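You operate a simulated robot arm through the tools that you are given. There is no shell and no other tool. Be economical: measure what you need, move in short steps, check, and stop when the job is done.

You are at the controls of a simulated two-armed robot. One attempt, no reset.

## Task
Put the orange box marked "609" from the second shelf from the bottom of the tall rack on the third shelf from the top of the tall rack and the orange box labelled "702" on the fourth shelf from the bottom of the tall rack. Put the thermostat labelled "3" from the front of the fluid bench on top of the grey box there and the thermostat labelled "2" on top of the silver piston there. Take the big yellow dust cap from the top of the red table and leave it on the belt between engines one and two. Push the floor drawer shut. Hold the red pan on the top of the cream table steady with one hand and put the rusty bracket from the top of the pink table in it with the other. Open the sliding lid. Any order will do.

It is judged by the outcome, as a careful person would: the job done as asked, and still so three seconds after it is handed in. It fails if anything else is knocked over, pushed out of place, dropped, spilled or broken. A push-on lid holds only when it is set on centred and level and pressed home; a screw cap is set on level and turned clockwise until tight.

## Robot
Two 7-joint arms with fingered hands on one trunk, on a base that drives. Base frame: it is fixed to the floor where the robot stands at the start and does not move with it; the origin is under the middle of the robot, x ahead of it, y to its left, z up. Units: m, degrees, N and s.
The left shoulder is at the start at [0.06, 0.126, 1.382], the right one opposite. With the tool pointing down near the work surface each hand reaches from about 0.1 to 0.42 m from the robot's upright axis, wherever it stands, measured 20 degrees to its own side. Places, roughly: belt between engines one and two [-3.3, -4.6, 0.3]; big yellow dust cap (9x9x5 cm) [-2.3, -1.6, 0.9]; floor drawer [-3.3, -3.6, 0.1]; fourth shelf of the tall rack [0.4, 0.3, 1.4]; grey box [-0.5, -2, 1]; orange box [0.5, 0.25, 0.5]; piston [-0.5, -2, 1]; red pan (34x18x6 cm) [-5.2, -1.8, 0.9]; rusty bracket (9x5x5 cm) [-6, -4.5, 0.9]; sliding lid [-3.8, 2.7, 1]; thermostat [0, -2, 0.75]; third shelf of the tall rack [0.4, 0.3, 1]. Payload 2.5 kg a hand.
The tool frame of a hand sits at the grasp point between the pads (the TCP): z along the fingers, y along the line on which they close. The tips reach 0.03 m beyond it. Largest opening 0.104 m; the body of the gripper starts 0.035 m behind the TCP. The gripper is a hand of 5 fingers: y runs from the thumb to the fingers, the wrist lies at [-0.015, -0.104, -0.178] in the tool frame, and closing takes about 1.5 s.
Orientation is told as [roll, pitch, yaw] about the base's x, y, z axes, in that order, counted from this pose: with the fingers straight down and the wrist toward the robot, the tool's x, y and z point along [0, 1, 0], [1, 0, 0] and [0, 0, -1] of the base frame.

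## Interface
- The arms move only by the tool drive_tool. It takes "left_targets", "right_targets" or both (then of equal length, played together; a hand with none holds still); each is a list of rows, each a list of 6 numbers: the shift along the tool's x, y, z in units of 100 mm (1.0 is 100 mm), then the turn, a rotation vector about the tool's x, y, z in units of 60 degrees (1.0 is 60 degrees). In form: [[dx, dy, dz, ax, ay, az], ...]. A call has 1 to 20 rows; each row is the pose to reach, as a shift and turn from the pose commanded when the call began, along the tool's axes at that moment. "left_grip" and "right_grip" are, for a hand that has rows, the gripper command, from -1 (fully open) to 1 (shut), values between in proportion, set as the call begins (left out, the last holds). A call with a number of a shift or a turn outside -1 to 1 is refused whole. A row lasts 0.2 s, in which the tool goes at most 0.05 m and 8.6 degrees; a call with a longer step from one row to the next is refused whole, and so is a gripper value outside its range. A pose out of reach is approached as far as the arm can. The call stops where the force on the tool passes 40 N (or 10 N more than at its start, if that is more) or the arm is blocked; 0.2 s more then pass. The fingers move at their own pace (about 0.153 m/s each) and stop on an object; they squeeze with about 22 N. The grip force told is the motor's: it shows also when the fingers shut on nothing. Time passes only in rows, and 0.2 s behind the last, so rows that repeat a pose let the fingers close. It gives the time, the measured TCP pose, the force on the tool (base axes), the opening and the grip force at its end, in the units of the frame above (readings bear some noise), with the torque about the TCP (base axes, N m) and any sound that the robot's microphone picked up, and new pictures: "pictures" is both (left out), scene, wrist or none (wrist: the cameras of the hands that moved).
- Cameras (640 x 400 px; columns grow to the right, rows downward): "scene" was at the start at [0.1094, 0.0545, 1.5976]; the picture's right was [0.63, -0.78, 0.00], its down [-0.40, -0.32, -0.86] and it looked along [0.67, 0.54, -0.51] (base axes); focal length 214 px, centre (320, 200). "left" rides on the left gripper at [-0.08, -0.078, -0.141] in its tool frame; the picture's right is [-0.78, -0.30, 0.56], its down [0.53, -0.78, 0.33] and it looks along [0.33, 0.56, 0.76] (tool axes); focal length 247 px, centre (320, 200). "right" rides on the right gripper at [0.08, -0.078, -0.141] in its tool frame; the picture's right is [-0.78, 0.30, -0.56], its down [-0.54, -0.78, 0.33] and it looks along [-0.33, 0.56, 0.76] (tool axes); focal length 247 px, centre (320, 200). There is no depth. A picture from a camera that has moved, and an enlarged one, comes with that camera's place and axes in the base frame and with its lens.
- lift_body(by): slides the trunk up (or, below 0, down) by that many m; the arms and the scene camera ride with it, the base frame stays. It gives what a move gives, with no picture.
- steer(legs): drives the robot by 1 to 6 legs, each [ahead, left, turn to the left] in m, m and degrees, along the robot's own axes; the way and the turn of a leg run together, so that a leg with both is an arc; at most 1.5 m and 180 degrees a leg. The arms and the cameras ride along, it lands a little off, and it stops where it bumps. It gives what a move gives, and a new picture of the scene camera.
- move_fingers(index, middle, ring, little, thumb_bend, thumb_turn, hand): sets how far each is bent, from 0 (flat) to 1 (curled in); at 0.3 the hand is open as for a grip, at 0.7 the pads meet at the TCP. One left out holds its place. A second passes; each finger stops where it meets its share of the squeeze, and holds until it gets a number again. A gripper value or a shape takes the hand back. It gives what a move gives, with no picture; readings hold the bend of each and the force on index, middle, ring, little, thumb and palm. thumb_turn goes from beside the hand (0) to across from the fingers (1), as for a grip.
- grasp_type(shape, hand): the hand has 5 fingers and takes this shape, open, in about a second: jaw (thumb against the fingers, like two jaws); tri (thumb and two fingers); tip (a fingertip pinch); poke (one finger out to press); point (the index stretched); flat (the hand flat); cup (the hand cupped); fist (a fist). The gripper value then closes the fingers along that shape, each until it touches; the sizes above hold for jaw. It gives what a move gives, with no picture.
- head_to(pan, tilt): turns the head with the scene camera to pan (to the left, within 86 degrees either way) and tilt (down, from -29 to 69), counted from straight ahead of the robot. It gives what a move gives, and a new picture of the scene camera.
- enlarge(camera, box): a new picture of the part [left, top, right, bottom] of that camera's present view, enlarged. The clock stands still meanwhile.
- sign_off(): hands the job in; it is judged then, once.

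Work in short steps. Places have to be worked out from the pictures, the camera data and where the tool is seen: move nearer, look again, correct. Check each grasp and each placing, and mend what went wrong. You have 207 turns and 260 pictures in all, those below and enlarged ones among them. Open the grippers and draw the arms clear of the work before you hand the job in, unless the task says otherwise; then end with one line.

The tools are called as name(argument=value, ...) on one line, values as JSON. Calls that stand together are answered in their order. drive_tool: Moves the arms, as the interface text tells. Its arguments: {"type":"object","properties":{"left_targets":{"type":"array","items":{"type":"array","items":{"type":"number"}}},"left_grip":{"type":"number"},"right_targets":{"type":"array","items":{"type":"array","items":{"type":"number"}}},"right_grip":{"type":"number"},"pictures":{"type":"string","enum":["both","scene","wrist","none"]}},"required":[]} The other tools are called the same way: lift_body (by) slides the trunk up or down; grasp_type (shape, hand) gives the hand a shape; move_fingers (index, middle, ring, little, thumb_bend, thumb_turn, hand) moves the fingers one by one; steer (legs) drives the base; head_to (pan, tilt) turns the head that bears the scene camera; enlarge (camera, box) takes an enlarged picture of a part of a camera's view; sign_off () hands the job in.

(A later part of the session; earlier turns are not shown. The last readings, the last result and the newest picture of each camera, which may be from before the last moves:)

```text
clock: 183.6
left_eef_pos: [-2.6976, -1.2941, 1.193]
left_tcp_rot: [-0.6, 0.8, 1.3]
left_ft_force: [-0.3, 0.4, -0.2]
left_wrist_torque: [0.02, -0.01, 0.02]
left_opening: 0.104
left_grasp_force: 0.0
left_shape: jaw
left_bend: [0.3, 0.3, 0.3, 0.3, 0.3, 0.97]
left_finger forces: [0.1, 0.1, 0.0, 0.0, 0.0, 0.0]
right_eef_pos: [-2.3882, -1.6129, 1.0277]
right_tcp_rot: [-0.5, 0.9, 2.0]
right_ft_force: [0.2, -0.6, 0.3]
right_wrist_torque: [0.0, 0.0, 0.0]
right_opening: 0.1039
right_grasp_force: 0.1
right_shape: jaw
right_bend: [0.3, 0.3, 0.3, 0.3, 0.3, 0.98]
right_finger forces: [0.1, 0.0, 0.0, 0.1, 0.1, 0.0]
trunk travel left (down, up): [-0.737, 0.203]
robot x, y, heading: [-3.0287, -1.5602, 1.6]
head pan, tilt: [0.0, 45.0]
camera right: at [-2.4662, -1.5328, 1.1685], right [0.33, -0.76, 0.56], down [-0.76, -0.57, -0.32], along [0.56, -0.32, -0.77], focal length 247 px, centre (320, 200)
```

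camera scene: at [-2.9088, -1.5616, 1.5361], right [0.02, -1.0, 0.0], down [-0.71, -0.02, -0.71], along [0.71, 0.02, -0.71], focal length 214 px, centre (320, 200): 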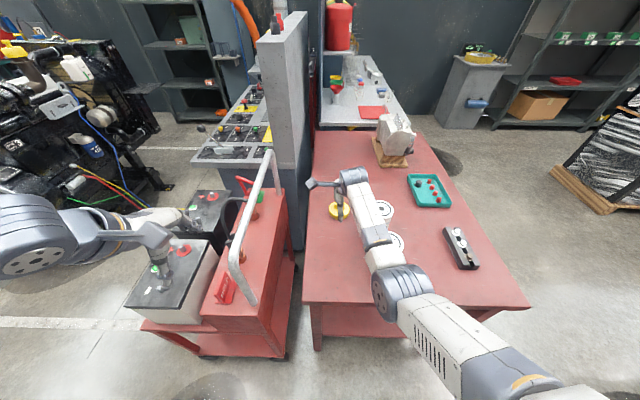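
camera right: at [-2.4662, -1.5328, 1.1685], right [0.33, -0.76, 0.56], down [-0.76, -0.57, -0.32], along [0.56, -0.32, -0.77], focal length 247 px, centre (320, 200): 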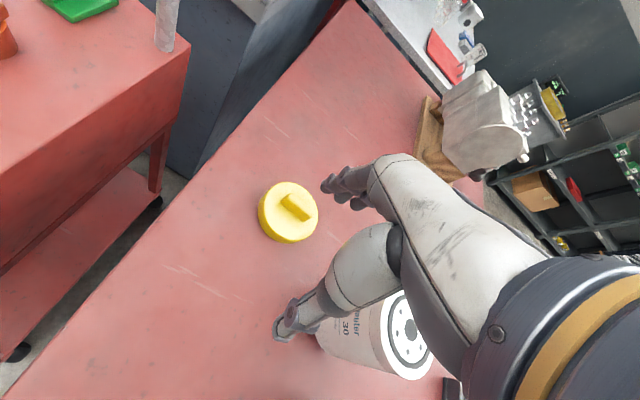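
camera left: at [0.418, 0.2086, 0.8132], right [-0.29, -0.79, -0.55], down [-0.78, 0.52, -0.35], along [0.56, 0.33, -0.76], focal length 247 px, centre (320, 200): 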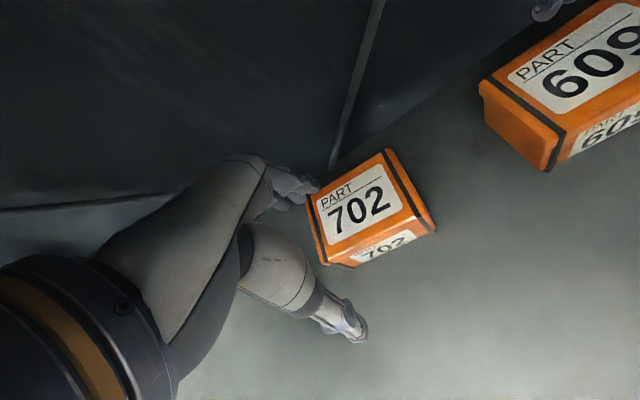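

The cap is a disc with a raised ridge running along y, centred near (-2.287, -1.627), so I can pinch the ridge front-to-back. I creep the base 7 cm forward.

steer(legs=[[0.07, 0, 0]])

drive_tool(right_targets=[[-0.08, 0.1, 0.2, 0, 0, 0], [-0.17, 0.2, 0.4, 0, 0, 0], [-0.17, 0.3, 0.6, 0, 0, 0], [-0.17, 0.3, 0.8, 0, 0, 0]], pictures="wrist")

```text
clock: 184.6
left_eef_pos: [-2.6271, -1.2913, 1.1923]
left_tcp_rot: [-0.7, 1.1, 1.4]
left_ft_force: [0.2, 0.5, -0.8]
left_wrist_torque: [0.02, 0.03, 0.03]
left_opening: 0.104
left_grasp_force: 0.1
left_shape: jaw
left_bend: [0.3, 0.3, 0.3, 0.3, 0.3, 0.97]
left_finger forces: [0.0, 0.0, 0.0, 0.0, 0.1, 0.0]
right_eef_pos: [-2.3183, -1.6091, 1.0273]
right_tcp_rot: [-0.5, 1.0, 2.2]
right_ft_force: [0.3, 0.0, 0.5]
right_wrist_torque: [-0.04, 0.01, 0.01]
right_opening: 0.1037
right_grasp_force: 0.0
right_shape: jaw
right_bend: [0.3, 0.3, 0.3, 0.3, 0.3, 0.98]
right_finger forces: [0.1, 0.0, 0.0, 0.0, 0.1, 0.0]
trunk travel left (down, up): [-0.737, 0.203]
robot x, y, heading: [-2.9595, -1.5618, 1.3]
head pan, tilt: [0.0, 45.0]
camera scene: at [-2.8398, -1.5599, 1.5361], right [0.02, -1.0, 0.0], down [-0.71, -0.02, -0.71], along [0.71, 0.02, -0.71], focal length 214 px, centre (320, 200)
```

scene: 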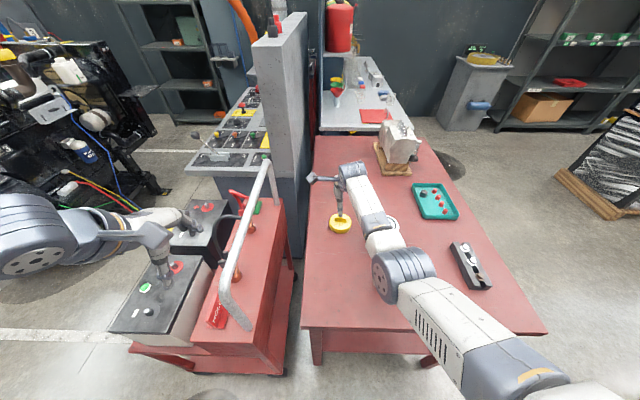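

```text
clock: 185.6
left_eef_pos: [-2.6279, -1.2926, 1.1928]
left_tcp_rot: [-0.7, 0.9, 1.4]
left_ft_force: [-0.2, 0.7, 0.4]
left_wrist_torque: [0.01, -0.02, 0.0]
left_opening: 0.1039
left_grasp_force: 0.0
left_shape: jaw
left_bend: [0.3, 0.3, 0.3, 0.3, 0.3, 0.97]
left_finger forces: [0.1, 0.0, 0.1, 0.1, 0.1, 0.0]
right_eef_pos: [-2.3072, -1.6318, 0.9762]
right_tcp_rot: [-0.5, 1.0, 2.1]
right_ft_force: [-1.0, 0.0, -0.1]
right_wrist_torque: [0.02, 0.0, 0.07]
right_opening: 0.104
right_grasp_force: 0.0
right_shape: jaw
right_bend: [0.3, 0.3, 0.3, 0.3, 0.3, 0.98]
right_finger forces: [0.0, 0.0, 0.0, 0.0, 0.1, 0.0]
right hand out of reach, approached as far as the arm can: row 2, 3, 4
trunk travel left (down, up): [-0.737, 0.203]
robot x, y, heading: [-2.9633, -1.5576, 1.2]
head pan, tilt: [0.0, 45.0]
camera right: at [-2.3858, -1.5511, 1.118], right [0.33, -0.76, 0.56], down [-0.76, -0.57, -0.32], along [0.56, -0.32, -0.77], focal length 247 px, centre (320, 200)
```

right: 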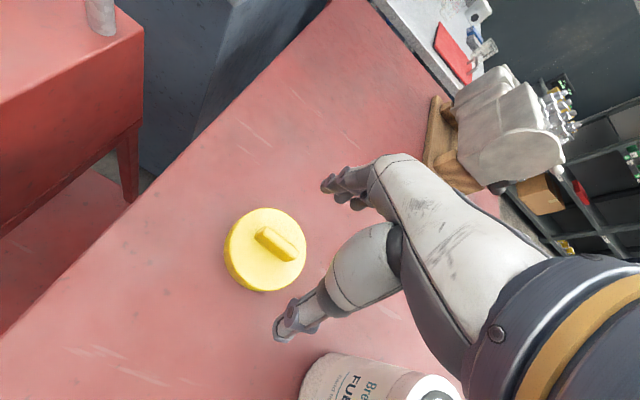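

Cap centre (-2.295, -1.624). The arm is near its reach limit, so I lower with the trunk (7 cm) and nudge sideways.

drive_tool(right_targets=[[0.08, 0, 0, 0, 0, 0], [0.08, 0, 0, 0, 0, 0]], pictures="none")

lift_body(by=-0.06)

enlarge(camera="right", box=[160, 150, 480, 350])

```text
clock: 186.2
left_eef_pos: [-2.6293, -1.2932, 1.1937]
left_tcp_rot: [-0.5, 0.9, 1.4]
left_ft_force: [0.3, 0.0, 0.6]
left_wrist_torque: [-0.01, -0.02, -0.01]
left_opening: 0.1043
left_grasp_force: 0.1
left_shape: jaw
left_bend: [0.3, 0.3, 0.3, 0.3, 0.3, 0.97]
left_finger forces: [0.0, 0.0, 0.0, 0.0, 0.0, 0.0]
right_eef_pos: [-2.3074, -1.6217, 0.9785]
right_tcp_rot: [-0.6, 0.8, 2.2]
right_ft_force: [0.8, 1.1, -0.5]
right_wrist_torque: [0.02, 0.0, 0.01]
right_opening: 0.1039
right_grasp_force: 0.0
right_shape: jaw
right_bend: [0.3, 0.3, 0.3, 0.3, 0.3, 0.98]
right_finger forces: [0.0, 0.0, 0.0, 0.0, 0.0, 0.1]
trunk travel left (down, up): [-0.737, 0.203]
robot x, y, heading: [-2.9656, -1.5619, 1.5]
head pan, tilt: [0.0, 45.0]
```

```text
clock: 187.2
left_eef_pos: [-2.6298, -1.2922, 1.133]
left_tcp_rot: [-0.6, 0.9, 1.3]
left_ft_force: [-0.1, 0.7, -0.5]
left_wrist_torque: [-0.02, -0.03, -0.01]
left_opening: 0.1041
left_grasp_force: 0.0
left_shape: jaw
left_bend: [0.3, 0.3, 0.3, 0.3, 0.3, 0.97]
left_finger forces: [0.0, 0.1, 0.0, 0.1, 0.1, 0.1]
right_eef_pos: [-2.308, -1.6228, 0.918]
right_tcp_rot: [-0.6, 0.9, 2.1]
right_ft_force: [0.9, 0.2, -0.2]
right_wrist_torque: [0.03, 0.03, 0.0]
right_opening: 0.1039
right_grasp_force: 0.0
right_shape: jaw
right_bend: [0.3, 0.3, 0.3, 0.3, 0.3, 0.98]
right_finger forces: [0.1, 0.0, 0.0, 0.0, 0.0, 0.0]
trunk travel left (down, up): [-0.677, 0.263]
robot x, y, heading: [-2.9604, -1.5591, 1.3]
head pan, tilt: [0.0, 45.0]
```

```text
2.00 times, centred on (320, 250) of right
camera zoom: at [-2.3871, -1.5431, 1.0591], right [0.33, -0.76, 0.56], down [-0.76, -0.57, -0.32], along [0.56, -0.32, -0.77], focal length 494 px, centre (320, 100)
```

zoom: 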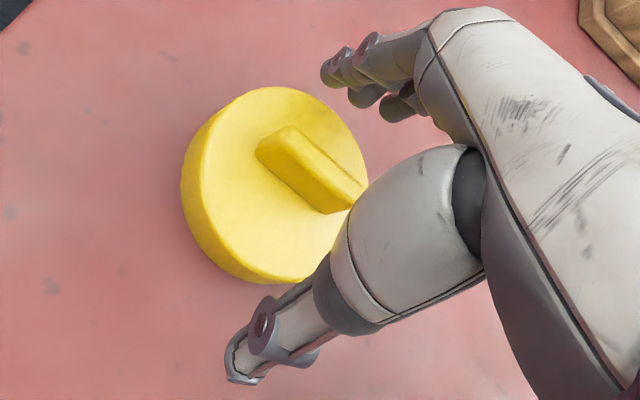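

The disc top is at z≈0.85 with the ridge rising to about 0.865. I lower 3 cm more, shift 1.2 cm forward, and close on the ridge.

lift_body(by=-0.03)

drive_tool(right_targets=[[-0.03, 0.1, 0, 0, 0, 0], [-0.05, 0.15, 0.02, 0, 0, 0], [-0.05, 0.15, 0.05, 0, 0, 0]], pictures="wrist")

```text
clock: 187.9
left_eef_pos: [-2.6279, -1.2927, 1.1022]
left_tcp_rot: [-0.7, 0.8, 1.4]
left_ft_force: [0.8, -0.4, -0.2]
left_wrist_torque: [-0.01, -0.01, -0.01]
left_opening: 0.104
left_grasp_force: 0.1
left_shape: jaw
left_bend: [0.3, 0.3, 0.3, 0.3, 0.3, 0.97]
left_finger forces: [0.0, 0.1, 0.0, 0.0, 0.1, 0.0]
right_eef_pos: [-2.3085, -1.6226, 0.8873]
right_tcp_rot: [-0.6, 0.9, 2.1]
right_ft_force: [-0.2, -0.3, -0.6]
right_wrist_torque: [-0.02, 0.0, 0.01]
right_opening: 0.1037
right_grasp_force: 0.1
right_shape: jaw
right_bend: [0.3, 0.3, 0.3, 0.3, 0.3, 0.98]
right_finger forces: [0.0, 0.0, 0.0, 0.1, 0.0, 0.0]
trunk travel left (down, up): [-0.647, 0.293]
robot x, y, heading: [-2.9584, -1.5611, 1.4]
head pan, tilt: [0.0, 45.0]
```

```text
clock: 188.7
left_eef_pos: [-2.6274, -1.292, 1.1039]
left_tcp_rot: [-0.6, 0.9, 1.4]
left_ft_force: [0.0, -0.2, 0.1]
left_wrist_torque: [-0.01, 0.02, 0.01]
left_opening: 0.1039
left_grasp_force: 0.0
left_shape: jaw
left_bend: [0.3, 0.3, 0.3, 0.3, 0.3, 0.97]
left_finger forces: [0.0, 0.1, 0.0, 0.1, 0.1, 0.1]
right_eef_pos: [-2.3064, -1.6296, 0.8899]
right_tcp_rot: [-0.5, 0.9, 2.1]
right_ft_force: [-0.5, -0.1, 0.1]
right_wrist_torque: [0.0, 0.0, 0.02]
right_opening: 0.1039
right_grasp_force: 0.0
right_shape: jaw
right_bend: [0.3, 0.3, 0.3, 0.3, 0.3, 0.98]
right_finger forces: [0.0, 0.1, 0.1, 0.0, 0.0, 0.0]
right hand out of reach, approached as far as the arm can: row 1, 2, 3
trunk travel left (down, up): [-0.647, 0.293]
robot x, y, heading: [-2.9614, -1.5614, 1.5]
head pan, tilt: [0.0, 45.0]
camera right: at [-2.3851, -1.5498, 1.0309], right [0.33, -0.76, 0.56], down [-0.76, -0.57, -0.32], along [0.56, -0.32, -0.77], focal length 247 px, centre (320, 200)
```

right: 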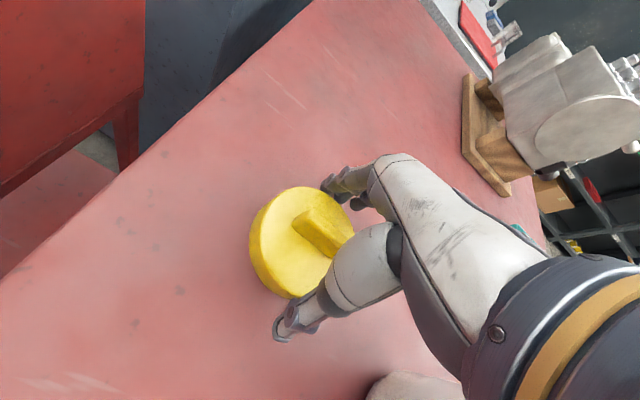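

The ridge lies between thumb and fingers. Lower 8 mm and close.

lift_body(by=-0.01)

drive_tool(right_targets=[[0, 0, 0, 0, 0, 0], [0, 0, 0, 0, 0, 0], [0, 0, 0, 0, 0, 0], [0, 0, 0, 0, 0, 0], [0, 0, 0, 0, 0, 0], [0, 0, 0, 0, 0, 0], [0, 0, 0, 0, 0, 0], [0, 0, 0, 0, 0, 0]], right_grip=1, pictures="wrist")

```text
clock: 189.3
left_eef_pos: [-2.6299, -1.2914, 1.0934]
left_tcp_rot: [-0.6, 0.9, 1.4]
left_ft_force: [-1.3, -0.5, 0.0]
left_wrist_torque: [0.01, 0.01, -0.05]
left_opening: 0.104
left_grasp_force: 0.1
left_shape: jaw
left_bend: [0.3, 0.3, 0.3, 0.3, 0.3, 0.97]
left_finger forces: [0.0, 0.0, 0.1, 0.1, 0.0, 0.0]
right_eef_pos: [-2.306, -1.6294, 0.8814]
right_tcp_rot: [-0.5, 0.8, 2.2]
right_ft_force: [-0.9, 0.1, 3.4]
right_wrist_torque: [-0.04, -0.27, 0.0]
right_opening: 0.1034
right_grasp_force: 0.1
right_shape: jaw
right_bend: [0.3, 0.3, 0.3, 0.3, 0.3, 0.98]
right_finger forces: [0.0, 4.2, 0.0, 0.1, 0.1, 0.0]
trunk travel left (down, up): [-0.637, 0.303]
robot x, y, heading: [-2.9617, -1.5628, 1.4]
head pan, tilt: [0.0, 45.0]
```

```text
clock: 191.1
left_eef_pos: [-2.6288, -1.2914, 1.092]
left_tcp_rot: [-0.6, 0.8, 1.4]
left_ft_force: [-0.2, -0.7, 0.7]
left_wrist_torque: [-0.02, -0.01, 0.0]
left_opening: 0.1037
left_grasp_force: 0.2
left_shape: jaw
left_bend: [0.3, 0.3, 0.3, 0.3, 0.3, 0.97]
left_finger forces: [0.0, 0.1, 0.1, 0.0, 0.0, 0.0]
right_eef_pos: [-2.3066, -1.6279, 0.881]
right_tcp_rot: [-0.5, 0.6, 2.2]
right_ft_force: [3.5, 0.0, 8.4]
right_wrist_torque: [-0.07, -0.6, 0.06]
right_opening: 0.0789
right_grasp_force: 21.7
right_shape: jaw
right_bend: [0.24, 0.32, 0.34, 0.35, 0.57, 1.0]
right_finger forces: [17.7, 11.1, 0.1, 0.1, 19.5, 0.0]
trunk travel left (down, up): [-0.637, 0.303]
robot x, y, heading: [-2.9628, -1.5613, 1.4]
head pan, tilt: [0.0, 45.0]
camera right: at [-2.3854, -1.5494, 1.0221], right [0.33, -0.76, 0.56], down [-0.76, -0.57, -0.32], along [0.56, -0.32, -0.77], focal length 247 px, centre (320, 200)
```

right: 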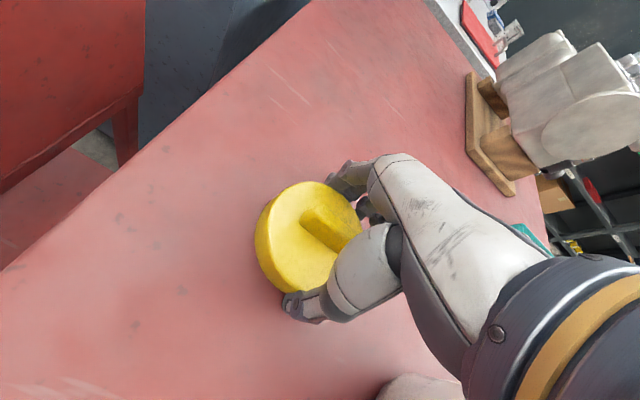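

The hand ended up gripping the disc rim itself (opening 0.079, 22 N). I lift 6 cm with the trunk and check.

lift_body(by=0.1)

enlarge(camera="right", box=[160, 100, 480, 300])

```text
clock: 192.4
left_eef_pos: [-2.6289, -1.2923, 1.1928]
left_tcp_rot: [-0.7, 0.8, 1.5]
left_ft_force: [0.1, -0.3, 0.5]
left_wrist_torque: [0.02, -0.04, -0.01]
left_opening: 0.1037
left_grasp_force: 0.1
left_shape: jaw
left_bend: [0.3, 0.3, 0.3, 0.3, 0.3, 0.97]
left_finger forces: [0.0, 0.0, 0.1, 0.0, 0.0, 0.1]
right_eef_pos: [-2.3063, -1.6289, 0.979]
right_tcp_rot: [-0.5, 0.9, 2.1]
right_ft_force: [1.0, -0.2, -1.1]
right_wrist_torque: [0.0, -0.05, -0.03]
right_opening: 0.079
right_grasp_force: 21.9
right_shape: jaw
right_bend: [0.24, 0.33, 0.34, 0.35, 0.57, 1.0]
right_finger forces: [16.8, 4.4, 0.1, 0.0, 21.2, 0.0]
trunk travel left (down, up): [-0.737, 0.203]
robot x, y, heading: [-2.9654, -1.5593, 1.3]
head pan, tilt: [0.0, 45.0]
```

```text
2.00 times, centred on (320, 200) of right
camera zoom: at [-2.385, -1.5496, 1.1208], right [0.33, -0.76, 0.56], down [-0.76, -0.57, -0.32], along [0.56, -0.32, -0.77], focal length 494 px, centre (320, 200)
```

zoom: 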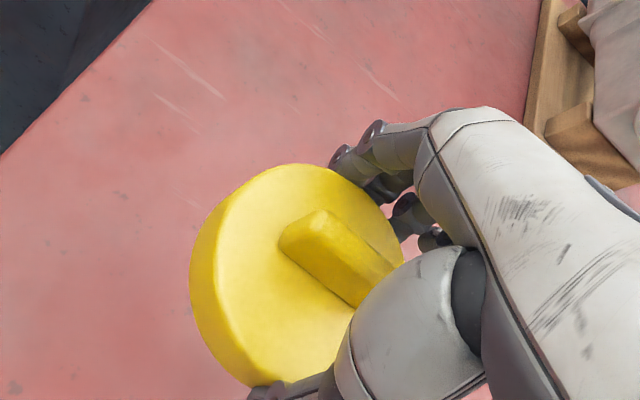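

The cap is held across its diameter. I raise it well above the cans, back away, and turn south toward the engine line.

lift_body(by=0.2)

steer(legs=[[-0.25, 0, 0], [0, 0, -90]])

head_to(pan=0, tilt=20)

```text
clock: 194.6
left_eef_pos: [-2.6297, -1.2926, 1.3924]
left_tcp_rot: [-0.7, 0.9, 1.4]
left_ft_force: [0.3, 0.5, 1.1]
left_wrist_torque: [0.01, 0.0, -0.04]
left_opening: 0.1039
left_grasp_force: 0.0
left_shape: jaw
left_bend: [0.3, 0.3, 0.3, 0.3, 0.3, 0.97]
left_finger forces: [0.0, 0.1, 0.1, 0.0, 0.0, 0.1]
right_eef_pos: [-2.3073, -1.629, 1.1789]
right_tcp_rot: [-0.5, 0.9, 2.1]
right_ft_force: [-0.8, -0.3, 0.4]
right_wrist_torque: [-0.01, -0.01, -0.01]
right_opening: 0.0792
right_grasp_force: 21.5
right_shape: jaw
right_bend: [0.24, 0.33, 0.34, 0.35, 0.57, 1.0]
right_finger forces: [16.8, 4.4, 0.1, 0.1, 21.2, 0.0]
trunk travel left (down, up): [-0.937, 0.003]
robot x, y, heading: [-2.9619, -1.5597, 1.5]
head pan, tilt: [0.0, 45.0]
```

```text
clock: 200.3
left_eef_pos: [-2.9532, -1.9106, 1.3913]
left_tcp_rot: [-0.6, 0.9, -90.9]
left_ft_force: [1.5, -0.1, -0.4]
left_wrist_torque: [0.01, 0.03, 0.01]
left_opening: 0.104
left_grasp_force: 0.1
left_shape: jaw
left_bend: [0.3, 0.3, 0.3, 0.3, 0.3, 0.97]
left_finger forces: [0.0, 0.0, 0.0, 0.0, 0.0, 0.1]
right_eef_pos: [-3.3024, -2.2177, 1.1788]
right_tcp_rot: [-0.4, 1.0, -90.1]
right_ft_force: [-0.4, 0.1, -0.4]
right_wrist_torque: [0.0, -0.02, -0.01]
right_opening: 0.0788
right_grasp_force: 21.7
right_shape: jaw
right_bend: [0.24, 0.34, 0.34, 0.35, 0.57, 1.0]
right_finger forces: [15.9, 4.2, 0.0, 0.0, 20.0, 0.0]
trunk travel left (down, up): [-0.937, 0.003]
robot x, y, heading: [-3.2057, -1.5664, -90.9]
head pan, tilt: [0.0, 45.0]
camera scene: at [-3.2105, -1.6904, 1.7362], right [-1.0, 0.01, 0.0], down [0.01, 0.71, -0.71], along [-0.01, -0.71, -0.71], focal length 214 px, centre (320, 200)
```

scene: 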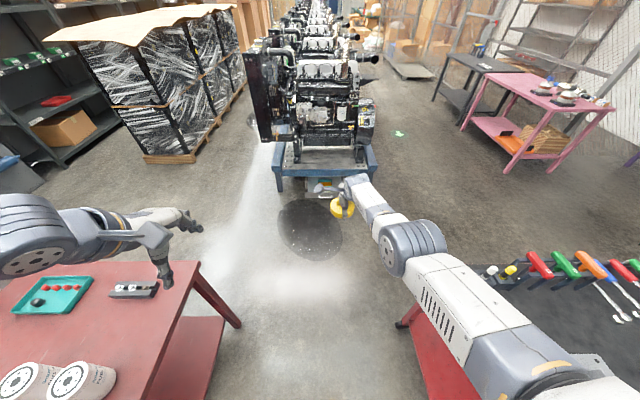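

```text
clock: 201.2
left_eef_pos: [-2.9521, -1.9114, 1.3923]
left_tcp_rot: [-0.6, 1.0, -90.9]
left_ft_force: [-0.2, 0.3, -0.1]
left_wrist_torque: [0.02, -0.02, -0.04]
left_opening: 0.1038
left_grasp_force: 0.1
left_shape: jaw
left_bend: [0.3, 0.3, 0.3, 0.3, 0.3, 0.97]
left_finger forces: [0.1, 0.1, 0.0, 0.0, 0.1, 0.1]
right_eef_pos: [-3.3026, -2.2189, 1.1797]
right_tcp_rot: [-0.4, 0.9, -90.1]
right_ft_force: [0.6, 0.8, -0.5]
right_wrist_torque: [-0.01, -0.02, 0.03]
right_opening: 0.0787
right_grasp_force: 21.6
right_shape: jaw
right_bend: [0.24, 0.34, 0.34, 0.35, 0.57, 1.0]
right_finger forces: [15.9, 4.2, 0.0, 0.0, 20.0, 0.0]
trunk travel left (down, up): [-0.937, 0.003]
robot x, y, heading: [-3.2087, -1.5686, -91.1]
head pan, tilt: [0.0, 20.0]
camera scene: at [-3.2106, -1.7022, 1.7748], right [-1.0, 0.01, 0.0], down [0.0, 0.34, -0.94], along [-0.01, -0.94, -0.34], focal length 214 px, centre (320, 200)
```

scene: 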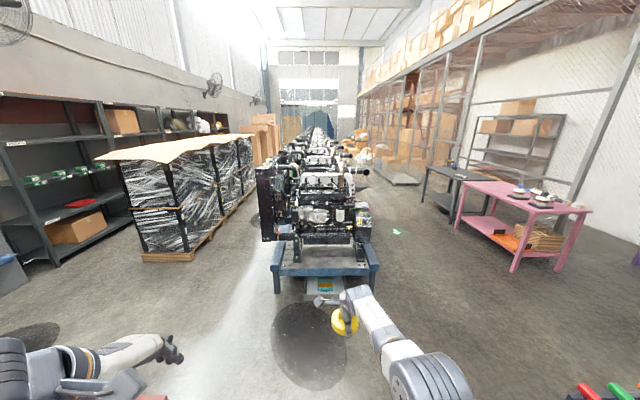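

The cap is still held firmly. The belt spans x≈-2.75…-3.85, engines start at y≈-3.7. I circle to its west side: south to y -2.65, west, then south along x≈-4.4.

steer(legs=[[1.05, 0, 0], [0, 0, -90], [1.15, 0, 0], [0, 0, 90], [1.5, 0, 0]])

head_to(pan=60, tilt=30)

head_to(pan=-50, tilt=20)

```text
clock: 226.7
left_eef_pos: [-3.9912, -4.4773, 1.3944]
left_tcp_rot: [-0.6, 0.9, -86.2]
left_ft_force: [-0.3, 0.3, -0.3]
left_wrist_torque: [0.02, 0.01, -0.01]
left_opening: 0.1037
left_grasp_force: 0.0
left_shape: jaw
left_bend: [0.3, 0.3, 0.3, 0.3, 0.3, 0.97]
left_finger forces: [0.0, 0.1, 0.0, 0.1, 0.1, 0.1]
right_eef_pos: [-4.3129, -4.8141, 1.1791]
right_tcp_rot: [-0.6, 0.9, -85.3]
right_ft_force: [0.4, -0.4, -0.4]
right_wrist_torque: [0.0, 0.03, -0.01]
right_opening: 0.0779
right_grasp_force: 21.7
right_shape: jaw
right_bend: [0.24, 0.34, 0.34, 0.35, 0.58, 1.0]
right_finger forces: [15.1, 4.0, 0.1, 0.1, 18.9, 0.0]
trunk travel left (down, up): [-0.937, 0.003]
robot x, y, heading: [-4.2722, -4.1557, -86.1]
head pan, tilt: [0.0, 20.0]
camera scene: at [-4.266, -4.2913, 1.7749], right [-1.0, -0.07, 0.0], down [-0.02, 0.34, -0.94], along [0.06, -0.94, -0.34], focal length 214 px, centre (320, 200)
```

scene: 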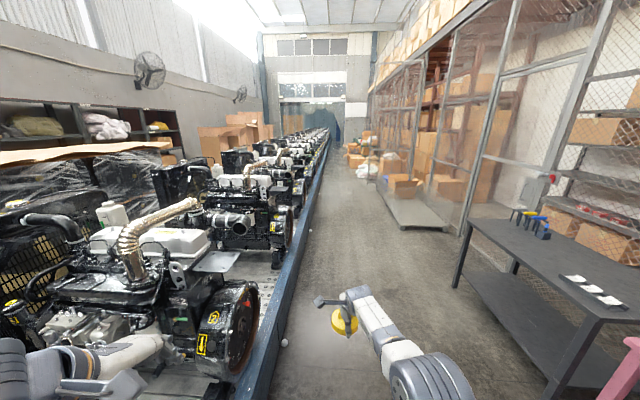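

```text
clock: 228.0
left_eef_pos: [-3.9919, -4.4764, 1.3935]
left_tcp_rot: [-0.7, 0.9, -86.1]
left_ft_force: [0.9, -0.5, -1.1]
left_wrist_torque: [0.0, -0.01, 0.03]
left_opening: 0.1039
left_grasp_force: 0.1
left_shape: jaw
left_bend: [0.3, 0.3, 0.3, 0.3, 0.3, 0.97]
left_finger forces: [0.0, 0.0, 0.0, 0.0, 0.0, 0.1]
right_eef_pos: [-4.3145, -4.8145, 1.1797]
right_tcp_rot: [-0.6, 0.9, -85.3]
right_ft_force: [-0.4, 0.8, 0.0]
right_wrist_torque: [0.01, 0.02, -0.02]
right_opening: 0.0779
right_grasp_force: 21.8
right_shape: jaw
right_bend: [0.24, 0.34, 0.34, 0.35, 0.58, 1.0]
right_finger forces: [15.1, 4.0, 0.1, 0.0, 18.9, 0.1]
trunk travel left (down, up): [-0.937, 0.003]
robot x, y, heading: [-4.2721, -4.1567, -85.9]
head pan, tilt: [60.0, 30.0]
camera scene: at [-4.1912, -4.2383, 1.7588], right [-0.44, -0.9, 0.0], down [-0.45, 0.22, -0.87], along [0.78, -0.38, -0.5], focal length 214 px, centre (320, 200)
```

scene: 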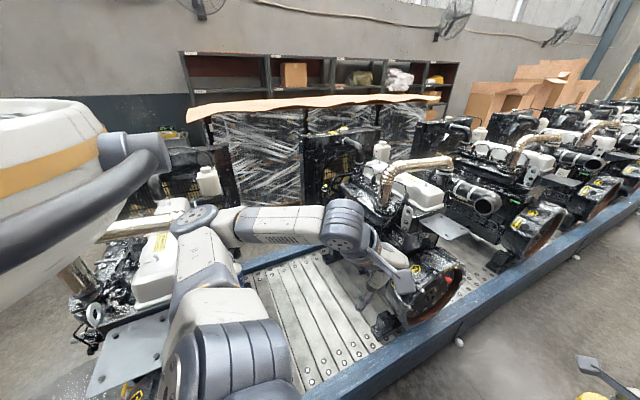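

```text
clock: 229.8
left_eef_pos: [-3.9911, -4.4766, 1.393]
left_tcp_rot: [-0.6, 1.0, -86.1]
left_ft_force: [-0.7, -1.1, 0.5]
left_wrist_torque: [-0.01, 0.03, 0.02]
left_opening: 0.104
left_grasp_force: 0.1
left_shape: jaw
left_bend: [0.3, 0.3, 0.3, 0.3, 0.3, 0.97]
left_finger forces: [0.0, 0.1, 0.0, 0.0, 0.0, 0.0]
right_eef_pos: [-4.314, -4.813, 1.1807]
right_tcp_rot: [-0.4, 0.9, -85.3]
right_ft_force: [-1.4, -0.2, 0.1]
right_wrist_torque: [0.02, 0.02, 0.0]
right_opening: 0.0779
right_grasp_force: 21.7
right_shape: jaw
right_bend: [0.24, 0.34, 0.34, 0.35, 0.58, 1.0]
right_finger forces: [15.1, 4.1, 0.0, 0.0, 18.9, 0.0]
trunk travel left (down, up): [-0.937, 0.003]
robot x, y, heading: [-4.2742, -4.1577, -86.2]
head pan, tilt: [-50.0, 20.0]
camera scene: at [-4.3394, -4.2632, 1.7749], right [-0.69, 0.72, 0.0], down [0.25, 0.24, -0.94], along [-0.68, -0.65, -0.34], focal length 214 px, centre (320, 200)
```

scene: 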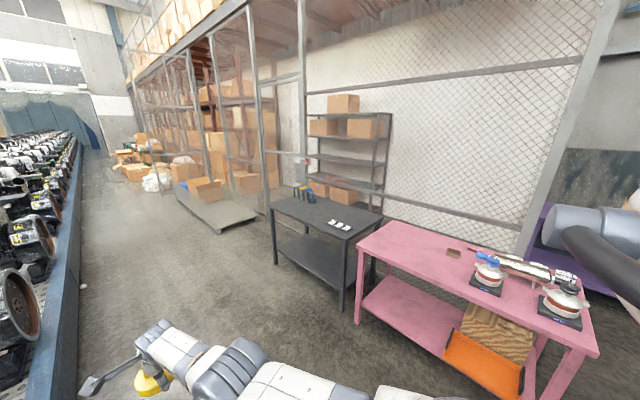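

The gap between engines one and two is seen with bare slats around (-3.4…-3.7, -4.6). I go 0.41 m on and turn to face it.

steer(legs=[[0.41, 0, 0], [0, 0, 86]])

head_to(pan=0, tilt=50)

```text
clock: 235.9
left_eef_pos: [-3.8942, -4.3125, 1.3926]
left_tcp_rot: [-0.6, 0.9, -2.7]
left_ft_force: [0.7, 0.1, 0.6]
left_wrist_torque: [0.05, -0.02, -0.01]
left_opening: 0.1039
left_grasp_force: 0.0
left_shape: jaw
left_bend: [0.3, 0.3, 0.3, 0.3, 0.3, 0.97]
left_finger forces: [0.1, 0.1, 0.0, 0.1, 0.0, 0.0]
right_eef_pos: [-3.5992, -4.6701, 1.1797]
right_tcp_rot: [-0.5, 0.8, -2.1]
right_ft_force: [0.2, 0.0, -0.4]
right_wrist_torque: [-0.04, 0.0, -0.02]
right_opening: 0.0777
right_grasp_force: 22.1
right_shape: jaw
right_bend: [0.25, 0.34, 0.34, 0.35, 0.58, 1.0]
right_finger forces: [14.7, 3.9, 0.0, 0.0, 18.5, 0.0]
trunk travel left (down, up): [-0.937, 0.003]
robot x, y, heading: [-4.2474, -4.5559, -2.5]
head pan, tilt: [-50.0, 20.0]
camera scene: at [-4.1509, -4.6336, 1.7749], right [-0.8, -0.61, 0.0], down [-0.21, 0.27, -0.94], along [0.57, -0.75, -0.34], focal length 214 px, centre (320, 200)
```

scene: 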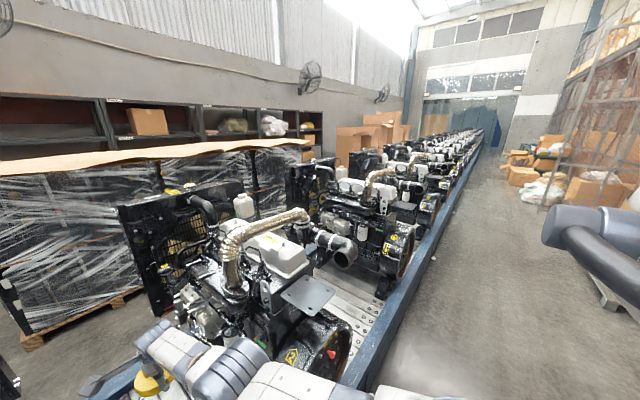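

```text
clock: 237.1
left_eef_pos: [-3.8953, -4.311, 1.3923]
left_tcp_rot: [-0.6, 0.9, -2.7]
left_ft_force: [0.0, -0.5, 0.3]
left_wrist_torque: [0.0, 0.0, -0.02]
left_opening: 0.1038
left_grasp_force: 0.0
left_shape: jaw
left_bend: [0.3, 0.3, 0.3, 0.3, 0.3, 0.97]
left_finger forces: [0.0, 0.1, 0.0, 0.0, 0.1, 0.1]
right_eef_pos: [-3.5991, -4.6712, 1.1793]
right_tcp_rot: [-0.5, 0.9, -2.0]
right_ft_force: [-0.5, 0.0, -0.3]
right_wrist_torque: [0.02, -0.01, 0.03]
right_opening: 0.0776
right_grasp_force: 22.0
right_shape: jaw
right_bend: [0.25, 0.34, 0.34, 0.35, 0.58, 1.0]
right_finger forces: [14.6, 3.8, 0.0, 0.0, 18.4, 0.0]
trunk travel left (down, up): [-0.937, 0.003]
robot x, y, heading: [-4.2466, -4.5554, -2.6]
head pan, tilt: [0.0, 50.0]
camera scene: at [-4.1304, -4.5632, 1.7293], right [-0.05, -1.0, 0.0], down [-0.76, 0.04, -0.64], along [0.64, -0.03, -0.77], focal length 214 px, centre (320, 200)
```

scene: 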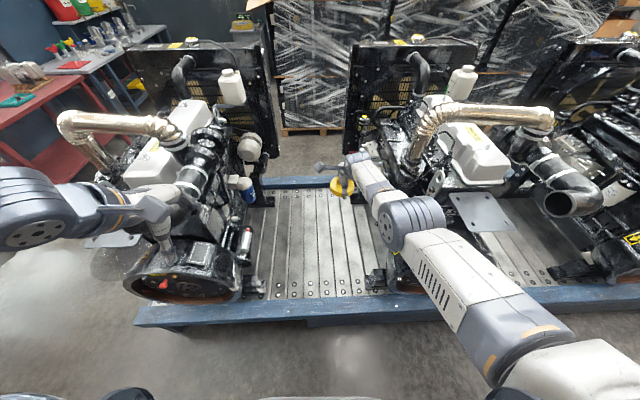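

Gap between engine one (left) and two (right) spans y≈-4.15…-4.9. I shift the right hand 10 cm left, draw the left hand back 8 cm, then lower the trunk partway.

drive_tool(right_targets=[[0.12, 0, 0, 0, 0, 0], [0.25, 0, 0, 0, 0, 0], [0.37, 0, 0, 0, 0, 0], [0.5, 0, 0, 0, 0, 0], [0.62, 0, 0, 0, 0, 0], [0.75, 0, 0, 0, 0, 0], [0.87, 0, 0, 0, 0, 0], [1, 0, 0, 0, 0, 0]], left_targets=[[0, -0.1, 0, 0, 0, 0], [0, -0.2, 0, 0, 0, 0], [0, -0.3, 0, 0, 0, 0], [0, -0.4, 0, 0, 0, 0], [0, -0.5, 0, 0, 0, 0], [0, -0.6, 0, 0, 0, 0], [0, -0.7, 0, 0, 0, 0], [0, -0.8, 0, 0, 0, 0]], pictures="none")

lift_body(by=-0.4)

lift_body(by=-0.2)

head_to(pan=0, tilt=45)

```text
clock: 238.9
left_eef_pos: [-3.9251, -4.2688, 1.4094]
left_tcp_rot: [-0.6, 1.0, -2.9]
left_ft_force: [0.4, 0.3, 0.1]
left_wrist_torque: [0.0, 0.02, 0.03]
left_opening: 0.1039
left_grasp_force: 0.1
left_shape: jaw
left_bend: [0.3, 0.3, 0.3, 0.3, 0.3, 0.97]
left_finger forces: [0.0, 0.0, 0.0, 0.0, 0.1, 0.0]
left hand out of reach, approached as far as the arm can: row 1, 2, 3, 4, 5, 6, 7, 8
right_eef_pos: [-3.6182, -4.574, 1.1869]
right_tcp_rot: [-0.6, 0.9, -2.0]
right_ft_force: [-0.1, -0.1, -0.6]
right_wrist_torque: [-0.03, 0.03, 0.0]
right_opening: 0.0775
right_grasp_force: 21.8
right_shape: jaw
right_bend: [0.25, 0.34, 0.34, 0.35, 0.58, 1.0]
right_finger forces: [14.7, 4.0, 0.0, 0.1, 18.5, 0.0]
right hand out of reach, approached as far as the arm can: row 2, 3, 4, 5, 6, 7, 8
trunk travel left (down, up): [-0.937, 0.003]
robot x, y, heading: [-4.247, -4.5587, -2.6]
head pan, tilt: [0.0, 50.0]
```

```text
clock: 242.7
left_eef_pos: [-3.924, -4.2711, 1.0094]
left_tcp_rot: [-0.7, 1.0, -2.7]
left_ft_force: [-1.3, -0.1, 0.4]
left_wrist_torque: [-0.04, 0.01, 0.0]
left_opening: 0.104
left_grasp_force: 0.1
left_shape: jaw
left_bend: [0.3, 0.3, 0.3, 0.3, 0.3, 0.97]
left_finger forces: [0.0, 0.1, 0.1, 0.0, 0.0, 0.0]
right_eef_pos: [-3.6166, -4.5774, 0.7878]
right_tcp_rot: [-0.5, 0.9, -2.0]
right_ft_force: [-0.6, 0.9, -0.3]
right_wrist_torque: [0.02, 0.02, 0.0]
right_opening: 0.0775
right_grasp_force: 22.0
right_shape: jaw
right_bend: [0.25, 0.34, 0.34, 0.35, 0.58, 1.0]
right_finger forces: [14.7, 3.9, 0.0, 0.1, 18.5, 0.0]
trunk travel left (down, up): [-0.537, 0.403]
robot x, y, heading: [-4.2475, -4.5561, -2.6]
head pan, tilt: [0.0, 50.0]
```

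```text
clock: 244.9
left_eef_pos: [-3.925, -4.2715, 0.8083]
left_tcp_rot: [-0.7, 1.0, -2.8]
left_ft_force: [0.7, -0.9, 0.4]
left_wrist_torque: [0.01, 0.01, -0.04]
left_opening: 0.1037
left_grasp_force: 0.0
left_shape: jaw
left_bend: [0.3, 0.3, 0.3, 0.3, 0.3, 0.97]
left_finger forces: [0.0, 0.0, 0.0, 0.0, 0.0, 0.1]
right_eef_pos: [-3.6178, -4.5768, 0.5873]
right_tcp_rot: [-0.5, 1.0, -2.1]
right_ft_force: [0.3, 0.3, -0.1]
right_wrist_torque: [0.01, 0.01, -0.01]
right_opening: 0.0774
right_grasp_force: 22.4
right_shape: jaw
right_bend: [0.25, 0.34, 0.34, 0.35, 0.58, 1.0]
right_finger forces: [14.7, 3.9, 0.0, 0.0, 18.5, 0.1]
trunk travel left (down, up): [-0.337, 0.603]
robot x, y, heading: [-4.2445, -4.5557, -2.6]
head pan, tilt: [0.0, 50.0]
```

```text
clock: 245.5
left_eef_pos: [-3.925, -4.2702, 0.8093]
left_tcp_rot: [-0.8, 1.0, -2.8]
left_ft_force: [-0.1, 0.2, 0.0]
left_wrist_torque: [0.0, 0.03, 0.04]
left_opening: 0.1039
left_grasp_force: 0.0
left_shape: jaw
left_bend: [0.3, 0.3, 0.3, 0.3, 0.3, 0.97]
left_finger forces: [0.0, 0.0, 0.0, 0.0, 0.0, 0.1]
right_eef_pos: [-3.6164, -4.5767, 0.5865]
right_tcp_rot: [-0.4, 0.9, -1.9]
right_ft_force: [-0.9, -0.4, -1.1]
right_wrist_torque: [0.0, 0.0, -0.02]
right_opening: 0.0779
right_grasp_force: 22.1
right_shape: jaw
right_bend: [0.25, 0.34, 0.34, 0.35, 0.58, 1.0]
right_finger forces: [14.7, 4.0, 0.0, 0.0, 18.5, 0.0]
trunk travel left (down, up): [-0.337, 0.603]
robot x, y, heading: [-4.244, -4.556, -3.1]
head pan, tilt: [0.0, 45.0]
camera scene: at [-4.1262, -4.5633, 1.1362], right [-0.05, -1.0, 0.0], down [-0.71, 0.03, -0.71], along [0.71, -0.03, -0.71], focal length 214 px, centre (320, 200)
```

scene: 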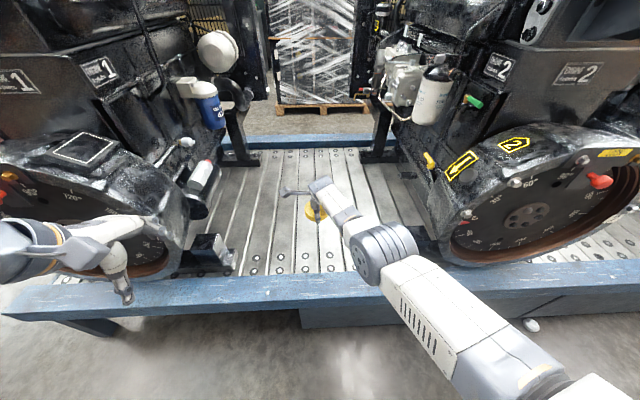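

Engine plates "1" and "2" confirm the gap. I lower 14 cm more and then feel for the slats with the arm.

lift_body(by=-0.13)

drive_tool(right_targets=[[0, 0, 0.08, 0, 0, 0], [0, 0, 0.16, 0, 0, 0], [0, 0, 0.24, 0, 0, 0], [0, 0, 0.3, 0, 0, 0]], pictures="both")

```text
clock: 247.1
left_eef_pos: [-3.925, -4.2709, 0.6794]
left_tcp_rot: [-0.6, 0.9, -2.7]
left_ft_force: [0.3, 0.3, 0.5]
left_wrist_torque: [0.0, 0.02, 0.01]
left_opening: 0.1041
left_grasp_force: 0.0
left_shape: jaw
left_bend: [0.3, 0.3, 0.3, 0.3, 0.3, 0.97]
left_finger forces: [0.0, 0.1, 0.0, 0.1, 0.0, 0.1]
right_eef_pos: [-3.6167, -4.5765, 0.4575]
right_tcp_rot: [-0.5, 0.9, -2.0]
right_ft_force: [0.3, 0.6, -0.1]
right_wrist_torque: [-0.01, -0.02, -0.01]
right_opening: 0.0773
right_grasp_force: 22.0
right_shape: jaw
right_bend: [0.25, 0.34, 0.34, 0.35, 0.58, 1.0]
right_finger forces: [14.6, 4.0, 0.0, 0.0, 18.5, 0.0]
trunk travel left (down, up): [-0.207, 0.733]
robot x, y, heading: [-4.2438, -4.5544, -2.6]
head pan, tilt: [0.0, 45.0]
```

```text
clock: 248.1
left_eef_pos: [-3.9236, -4.2722, 0.6792]
left_tcp_rot: [-0.6, 1.0, -2.7]
left_ft_force: [0.3, -0.1, 0.9]
left_wrist_torque: [0.0, -0.02, -0.03]
left_opening: 0.1039
left_grasp_force: 0.0
left_shape: jaw
left_bend: [0.3, 0.3, 0.3, 0.3, 0.3, 0.97]
left_finger forces: [0.0, 0.0, 0.0, 0.1, 0.1, 0.0]
right_eef_pos: [-3.6245, -4.5817, 0.4358]
right_tcp_rot: [-0.5, 0.8, -2.0]
right_ft_force: [-0.3, 0.3, -0.1]
right_wrist_torque: [-0.01, 0.01, -0.05]
right_opening: 0.0775
right_grasp_force: 21.6
right_shape: jaw
right_bend: [0.25, 0.34, 0.34, 0.35, 0.58, 1.0]
right_finger forces: [14.6, 3.9, 0.1, 0.1, 18.5, 0.1]
right hand out of reach, approached as far as the arm can: row 2, 3, 4
trunk travel left (down, up): [-0.207, 0.733]
robot x, y, heading: [-4.2478, -4.5599, -2.6]
head pan, tilt: [0.0, 45.0]
camera scene: at [-4.1261, -4.5633, 1.0062], right [-0.05, -1.0, 0.0], down [-0.71, 0.03, -0.71], along [0.71, -0.03, -0.71], focal length 214 px, centre (320, 200)
camera right: at [-3.6969, -4.4963, 0.5768], right [0.28, -0.78, 0.56], down [-0.8, -0.51, -0.32], along [0.53, -0.36, -0.77], focal length 247 px, centre (320, 200)
```

scene: 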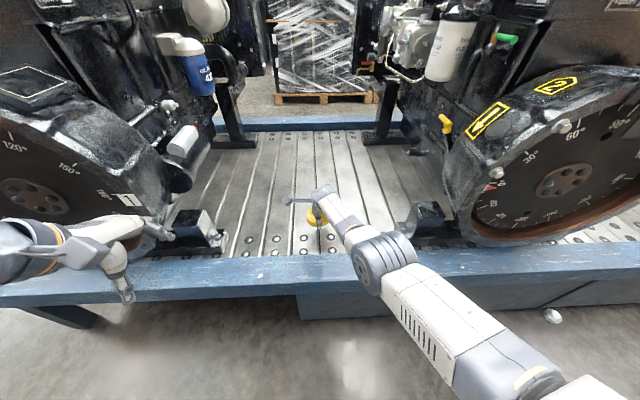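
right: 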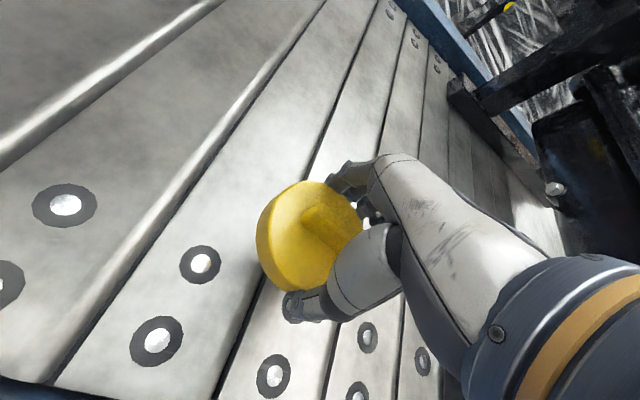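

The cap is still above the slats. I check the elbow's clearance over the blue beam before lowering further.

enlarge(camera="scene", box=[240, 160, 480, 310])

```text
2.67 times, centred on (360, 235) of scene
camera zoom: at [-4.1261, -4.5633, 1.0062], right [-0.05, -1.0, 0.0], down [-0.71, 0.03, -0.71], along [0.71, -0.03, -0.71], focal length 572 px, centre (213, 107)
```

zoom: 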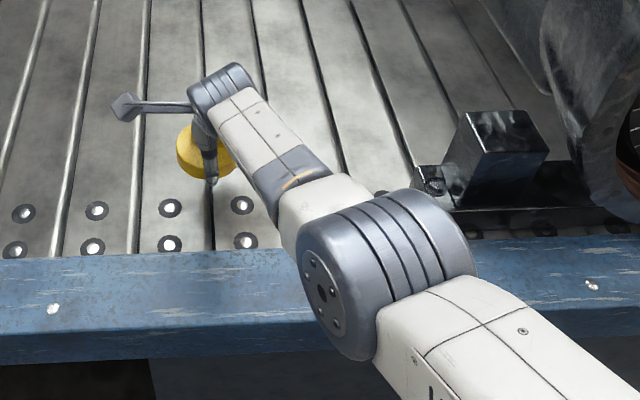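

Elbow bottom is about 15 cm above the beam, so it is safe. I lower in small trunk steps, watching the force.

lift_body(by=-0.025)

lift_body(by=-0.012)

```text
clock: 248.8
left_eef_pos: [-3.9242, -4.2716, 0.6533]
left_tcp_rot: [-0.7, 1.1, -2.9]
left_ft_force: [0.0, -0.6, -1.2]
left_wrist_torque: [-0.01, -0.01, -0.01]
left_opening: 0.1039
left_grasp_force: 0.2
left_shape: jaw
left_bend: [0.3, 0.3, 0.3, 0.3, 0.3, 0.97]
left_finger forces: [0.0, 0.1, 0.0, 0.0, 0.0, 0.1]
right_eef_pos: [-3.6239, -4.5818, 0.4098]
right_tcp_rot: [-0.5, 0.9, -2.0]
right_ft_force: [-0.2, 0.3, -1.5]
right_wrist_torque: [0.01, 0.03, -0.01]
right_opening: 0.0775
right_grasp_force: 21.6
right_shape: jaw
right_bend: [0.25, 0.34, 0.34, 0.35, 0.58, 1.0]
right_finger forces: [14.6, 3.9, 0.0, 0.1, 18.5, 0.0]
trunk travel left (down, up): [-0.182, 0.758]
robot x, y, heading: [-4.2463, -4.5565, -2.7]
head pan, tilt: [0.0, 45.0]
```

```text
clock: 249.4
left_eef_pos: [-3.9244, -4.272, 0.6414]
left_tcp_rot: [-0.6, 0.9, -2.8]
left_ft_force: [-0.3, -1.1, 0.3]
left_wrist_torque: [0.01, 0.03, -0.02]
left_opening: 0.1039
left_grasp_force: 0.1
left_shape: jaw
left_bend: [0.3, 0.3, 0.3, 0.3, 0.3, 0.97]
left_finger forces: [0.0, 0.0, 0.0, 0.0, 0.1, 0.0]
right_eef_pos: [-3.6242, -4.5811, 0.3981]
right_tcp_rot: [-0.5, 0.9, -2.0]
right_ft_force: [-1.1, -0.2, -0.8]
right_wrist_torque: [0.01, -0.01, 0.01]
right_opening: 0.0775
right_grasp_force: 22.1
right_shape: jaw
right_bend: [0.25, 0.34, 0.34, 0.35, 0.58, 1.0]
right_finger forces: [14.7, 4.0, 0.0, 0.0, 18.5, 0.0]
trunk travel left (down, up): [-0.17, 0.77]
robot x, y, heading: [-4.2431, -4.5537, -2.6]
head pan, tilt: [0.0, 45.0]
```

Triangulated slat height is 0.343, so contact is imminent. Another 8 mm, then 6 mm.

lift_body(by=-0.008)

lift_body(by=-0.006)

enlarge(camera="right", box=[160, 140, 480, 340])

```text
clock: 250.0
left_eef_pos: [-3.9242, -4.2703, 0.6347]
left_tcp_rot: [-0.7, 1.0, -2.8]
left_ft_force: [-0.2, 0.3, 0.3]
left_wrist_torque: [0.02, -0.02, 0.01]
left_opening: 0.1037
left_grasp_force: 0.0
left_shape: jaw
left_bend: [0.3, 0.3, 0.3, 0.3, 0.3, 0.97]
left_finger forces: [0.0, 0.0, 0.1, 0.0, 0.0, 0.1]
right_eef_pos: [-3.6248, -4.5803, 0.3906]
right_tcp_rot: [-0.5, 0.8, -2.0]
right_ft_force: [-0.5, 1.0, -0.6]
right_wrist_torque: [0.05, -0.02, -0.01]
right_opening: 0.0773
right_grasp_force: 21.1
right_shape: jaw
right_bend: [0.25, 0.34, 0.34, 0.35, 0.58, 1.0]
right_finger forces: [14.8, 3.9, 0.1, 0.0, 18.5, 0.0]
trunk travel left (down, up): [-0.162, 0.778]
robot x, y, heading: [-4.2483, -4.5556, -2.6]
head pan, tilt: [0.0, 45.0]
```

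```text
clock: 250.6
left_eef_pos: [-3.9248, -4.2715, 0.6285]
left_tcp_rot: [-0.7, 0.9, -2.7]
left_ft_force: [-0.9, -0.3, 0.6]
left_wrist_torque: [0.02, 0.0, 0.0]
left_opening: 0.1041
left_grasp_force: 0.1
left_shape: jaw
left_bend: [0.3, 0.3, 0.3, 0.3, 0.3, 0.97]
left_finger forces: [0.1, 0.1, 0.0, 0.1, 0.1, 0.0]
right_eef_pos: [-3.6247, -4.5817, 0.3849]
right_tcp_rot: [-0.5, 0.8, -2.0]
right_ft_force: [-1.0, -0.7, -0.7]
right_wrist_torque: [0.01, -0.02, -0.02]
right_opening: 0.0775
right_grasp_force: 21.6
right_shape: jaw
right_bend: [0.25, 0.34, 0.34, 0.35, 0.58, 1.0]
right_finger forces: [14.7, 3.9, 0.0, 0.0, 18.5, 0.0]
trunk travel left (down, up): [-0.156, 0.784]
robot x, y, heading: [-4.2489, -4.5548, -2.7]
head pan, tilt: [0.0, 45.0]
```

```text
2.00 times, centred on (320, 240) of right
camera zoom: at [-3.697, -4.4962, 0.5257], right [0.28, -0.78, 0.56], down [-0.8, -0.51, -0.32], along [0.53, -0.36, -0.77], focal length 494 px, centre (320, 120)
```

zoom: 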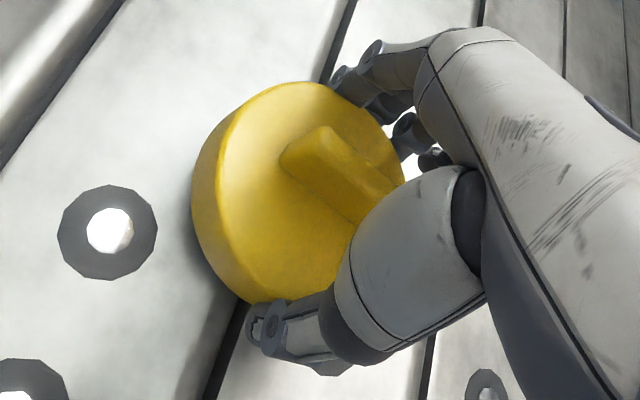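

A contact shadow is close. Two more small steps.

lift_body(by=-0.008)

lift_body(by=-0.006)

```text
clock: 251.1
left_eef_pos: [-3.9252, -4.2707, 0.619]
left_tcp_rot: [-0.7, 1.0, -2.7]
left_ft_force: [-0.3, -0.2, -0.7]
left_wrist_torque: [0.01, -0.02, -0.01]
left_opening: 0.1038
left_grasp_force: 0.2
left_shape: jaw
left_bend: [0.3, 0.3, 0.3, 0.3, 0.3, 0.97]
left_finger forces: [0.0, 0.0, 0.0, 0.0, 0.0, 0.0]
right_eef_pos: [-3.6248, -4.58, 0.3766]
right_tcp_rot: [-0.5, 0.8, -2.0]
right_ft_force: [0.0, 1.3, -0.6]
right_wrist_torque: [0.01, 0.02, -0.03]
right_opening: 0.0775
right_grasp_force: 21.5
right_shape: jaw
right_bend: [0.25, 0.34, 0.34, 0.35, 0.58, 1.0]
right_finger forces: [14.7, 3.9, 0.0, 0.1, 18.4, 0.0]
trunk travel left (down, up): [-0.148, 0.792]
robot x, y, heading: [-4.2476, -4.5542, -2.6]
head pan, tilt: [0.0, 45.0]
```

```text
clock: 251.7
left_eef_pos: [-3.9244, -4.2718, 0.6144]
left_tcp_rot: [-0.7, 0.9, -2.9]
left_ft_force: [-0.4, 0.3, -0.4]
left_wrist_torque: [-0.02, 0.0, 0.0]
left_opening: 0.1042
left_grasp_force: 0.0
left_shape: jaw
left_bend: [0.3, 0.3, 0.3, 0.3, 0.3, 0.97]
left_finger forces: [0.0, 0.0, 0.0, 0.1, 0.0, 0.1]
right_eef_pos: [-3.6235, -4.5801, 0.3701]
right_tcp_rot: [-0.5, 0.7, -1.9]
right_ft_force: [-1.9, -0.1, 3.6]
right_wrist_torque: [-0.04, -0.14, -0.04]
right_opening: 0.0771
right_grasp_force: 21.8
right_shape: jaw
right_bend: [0.25, 0.34, 0.34, 0.35, 0.58, 1.0]
right_finger forces: [14.4, 8.2, 0.0, 0.0, 19.3, 0.0]
trunk travel left (down, up): [-0.142, 0.798]
robot x, y, heading: [-4.2446, -4.5563, -2.9]
head pan, tilt: [0.0, 45.0]
```

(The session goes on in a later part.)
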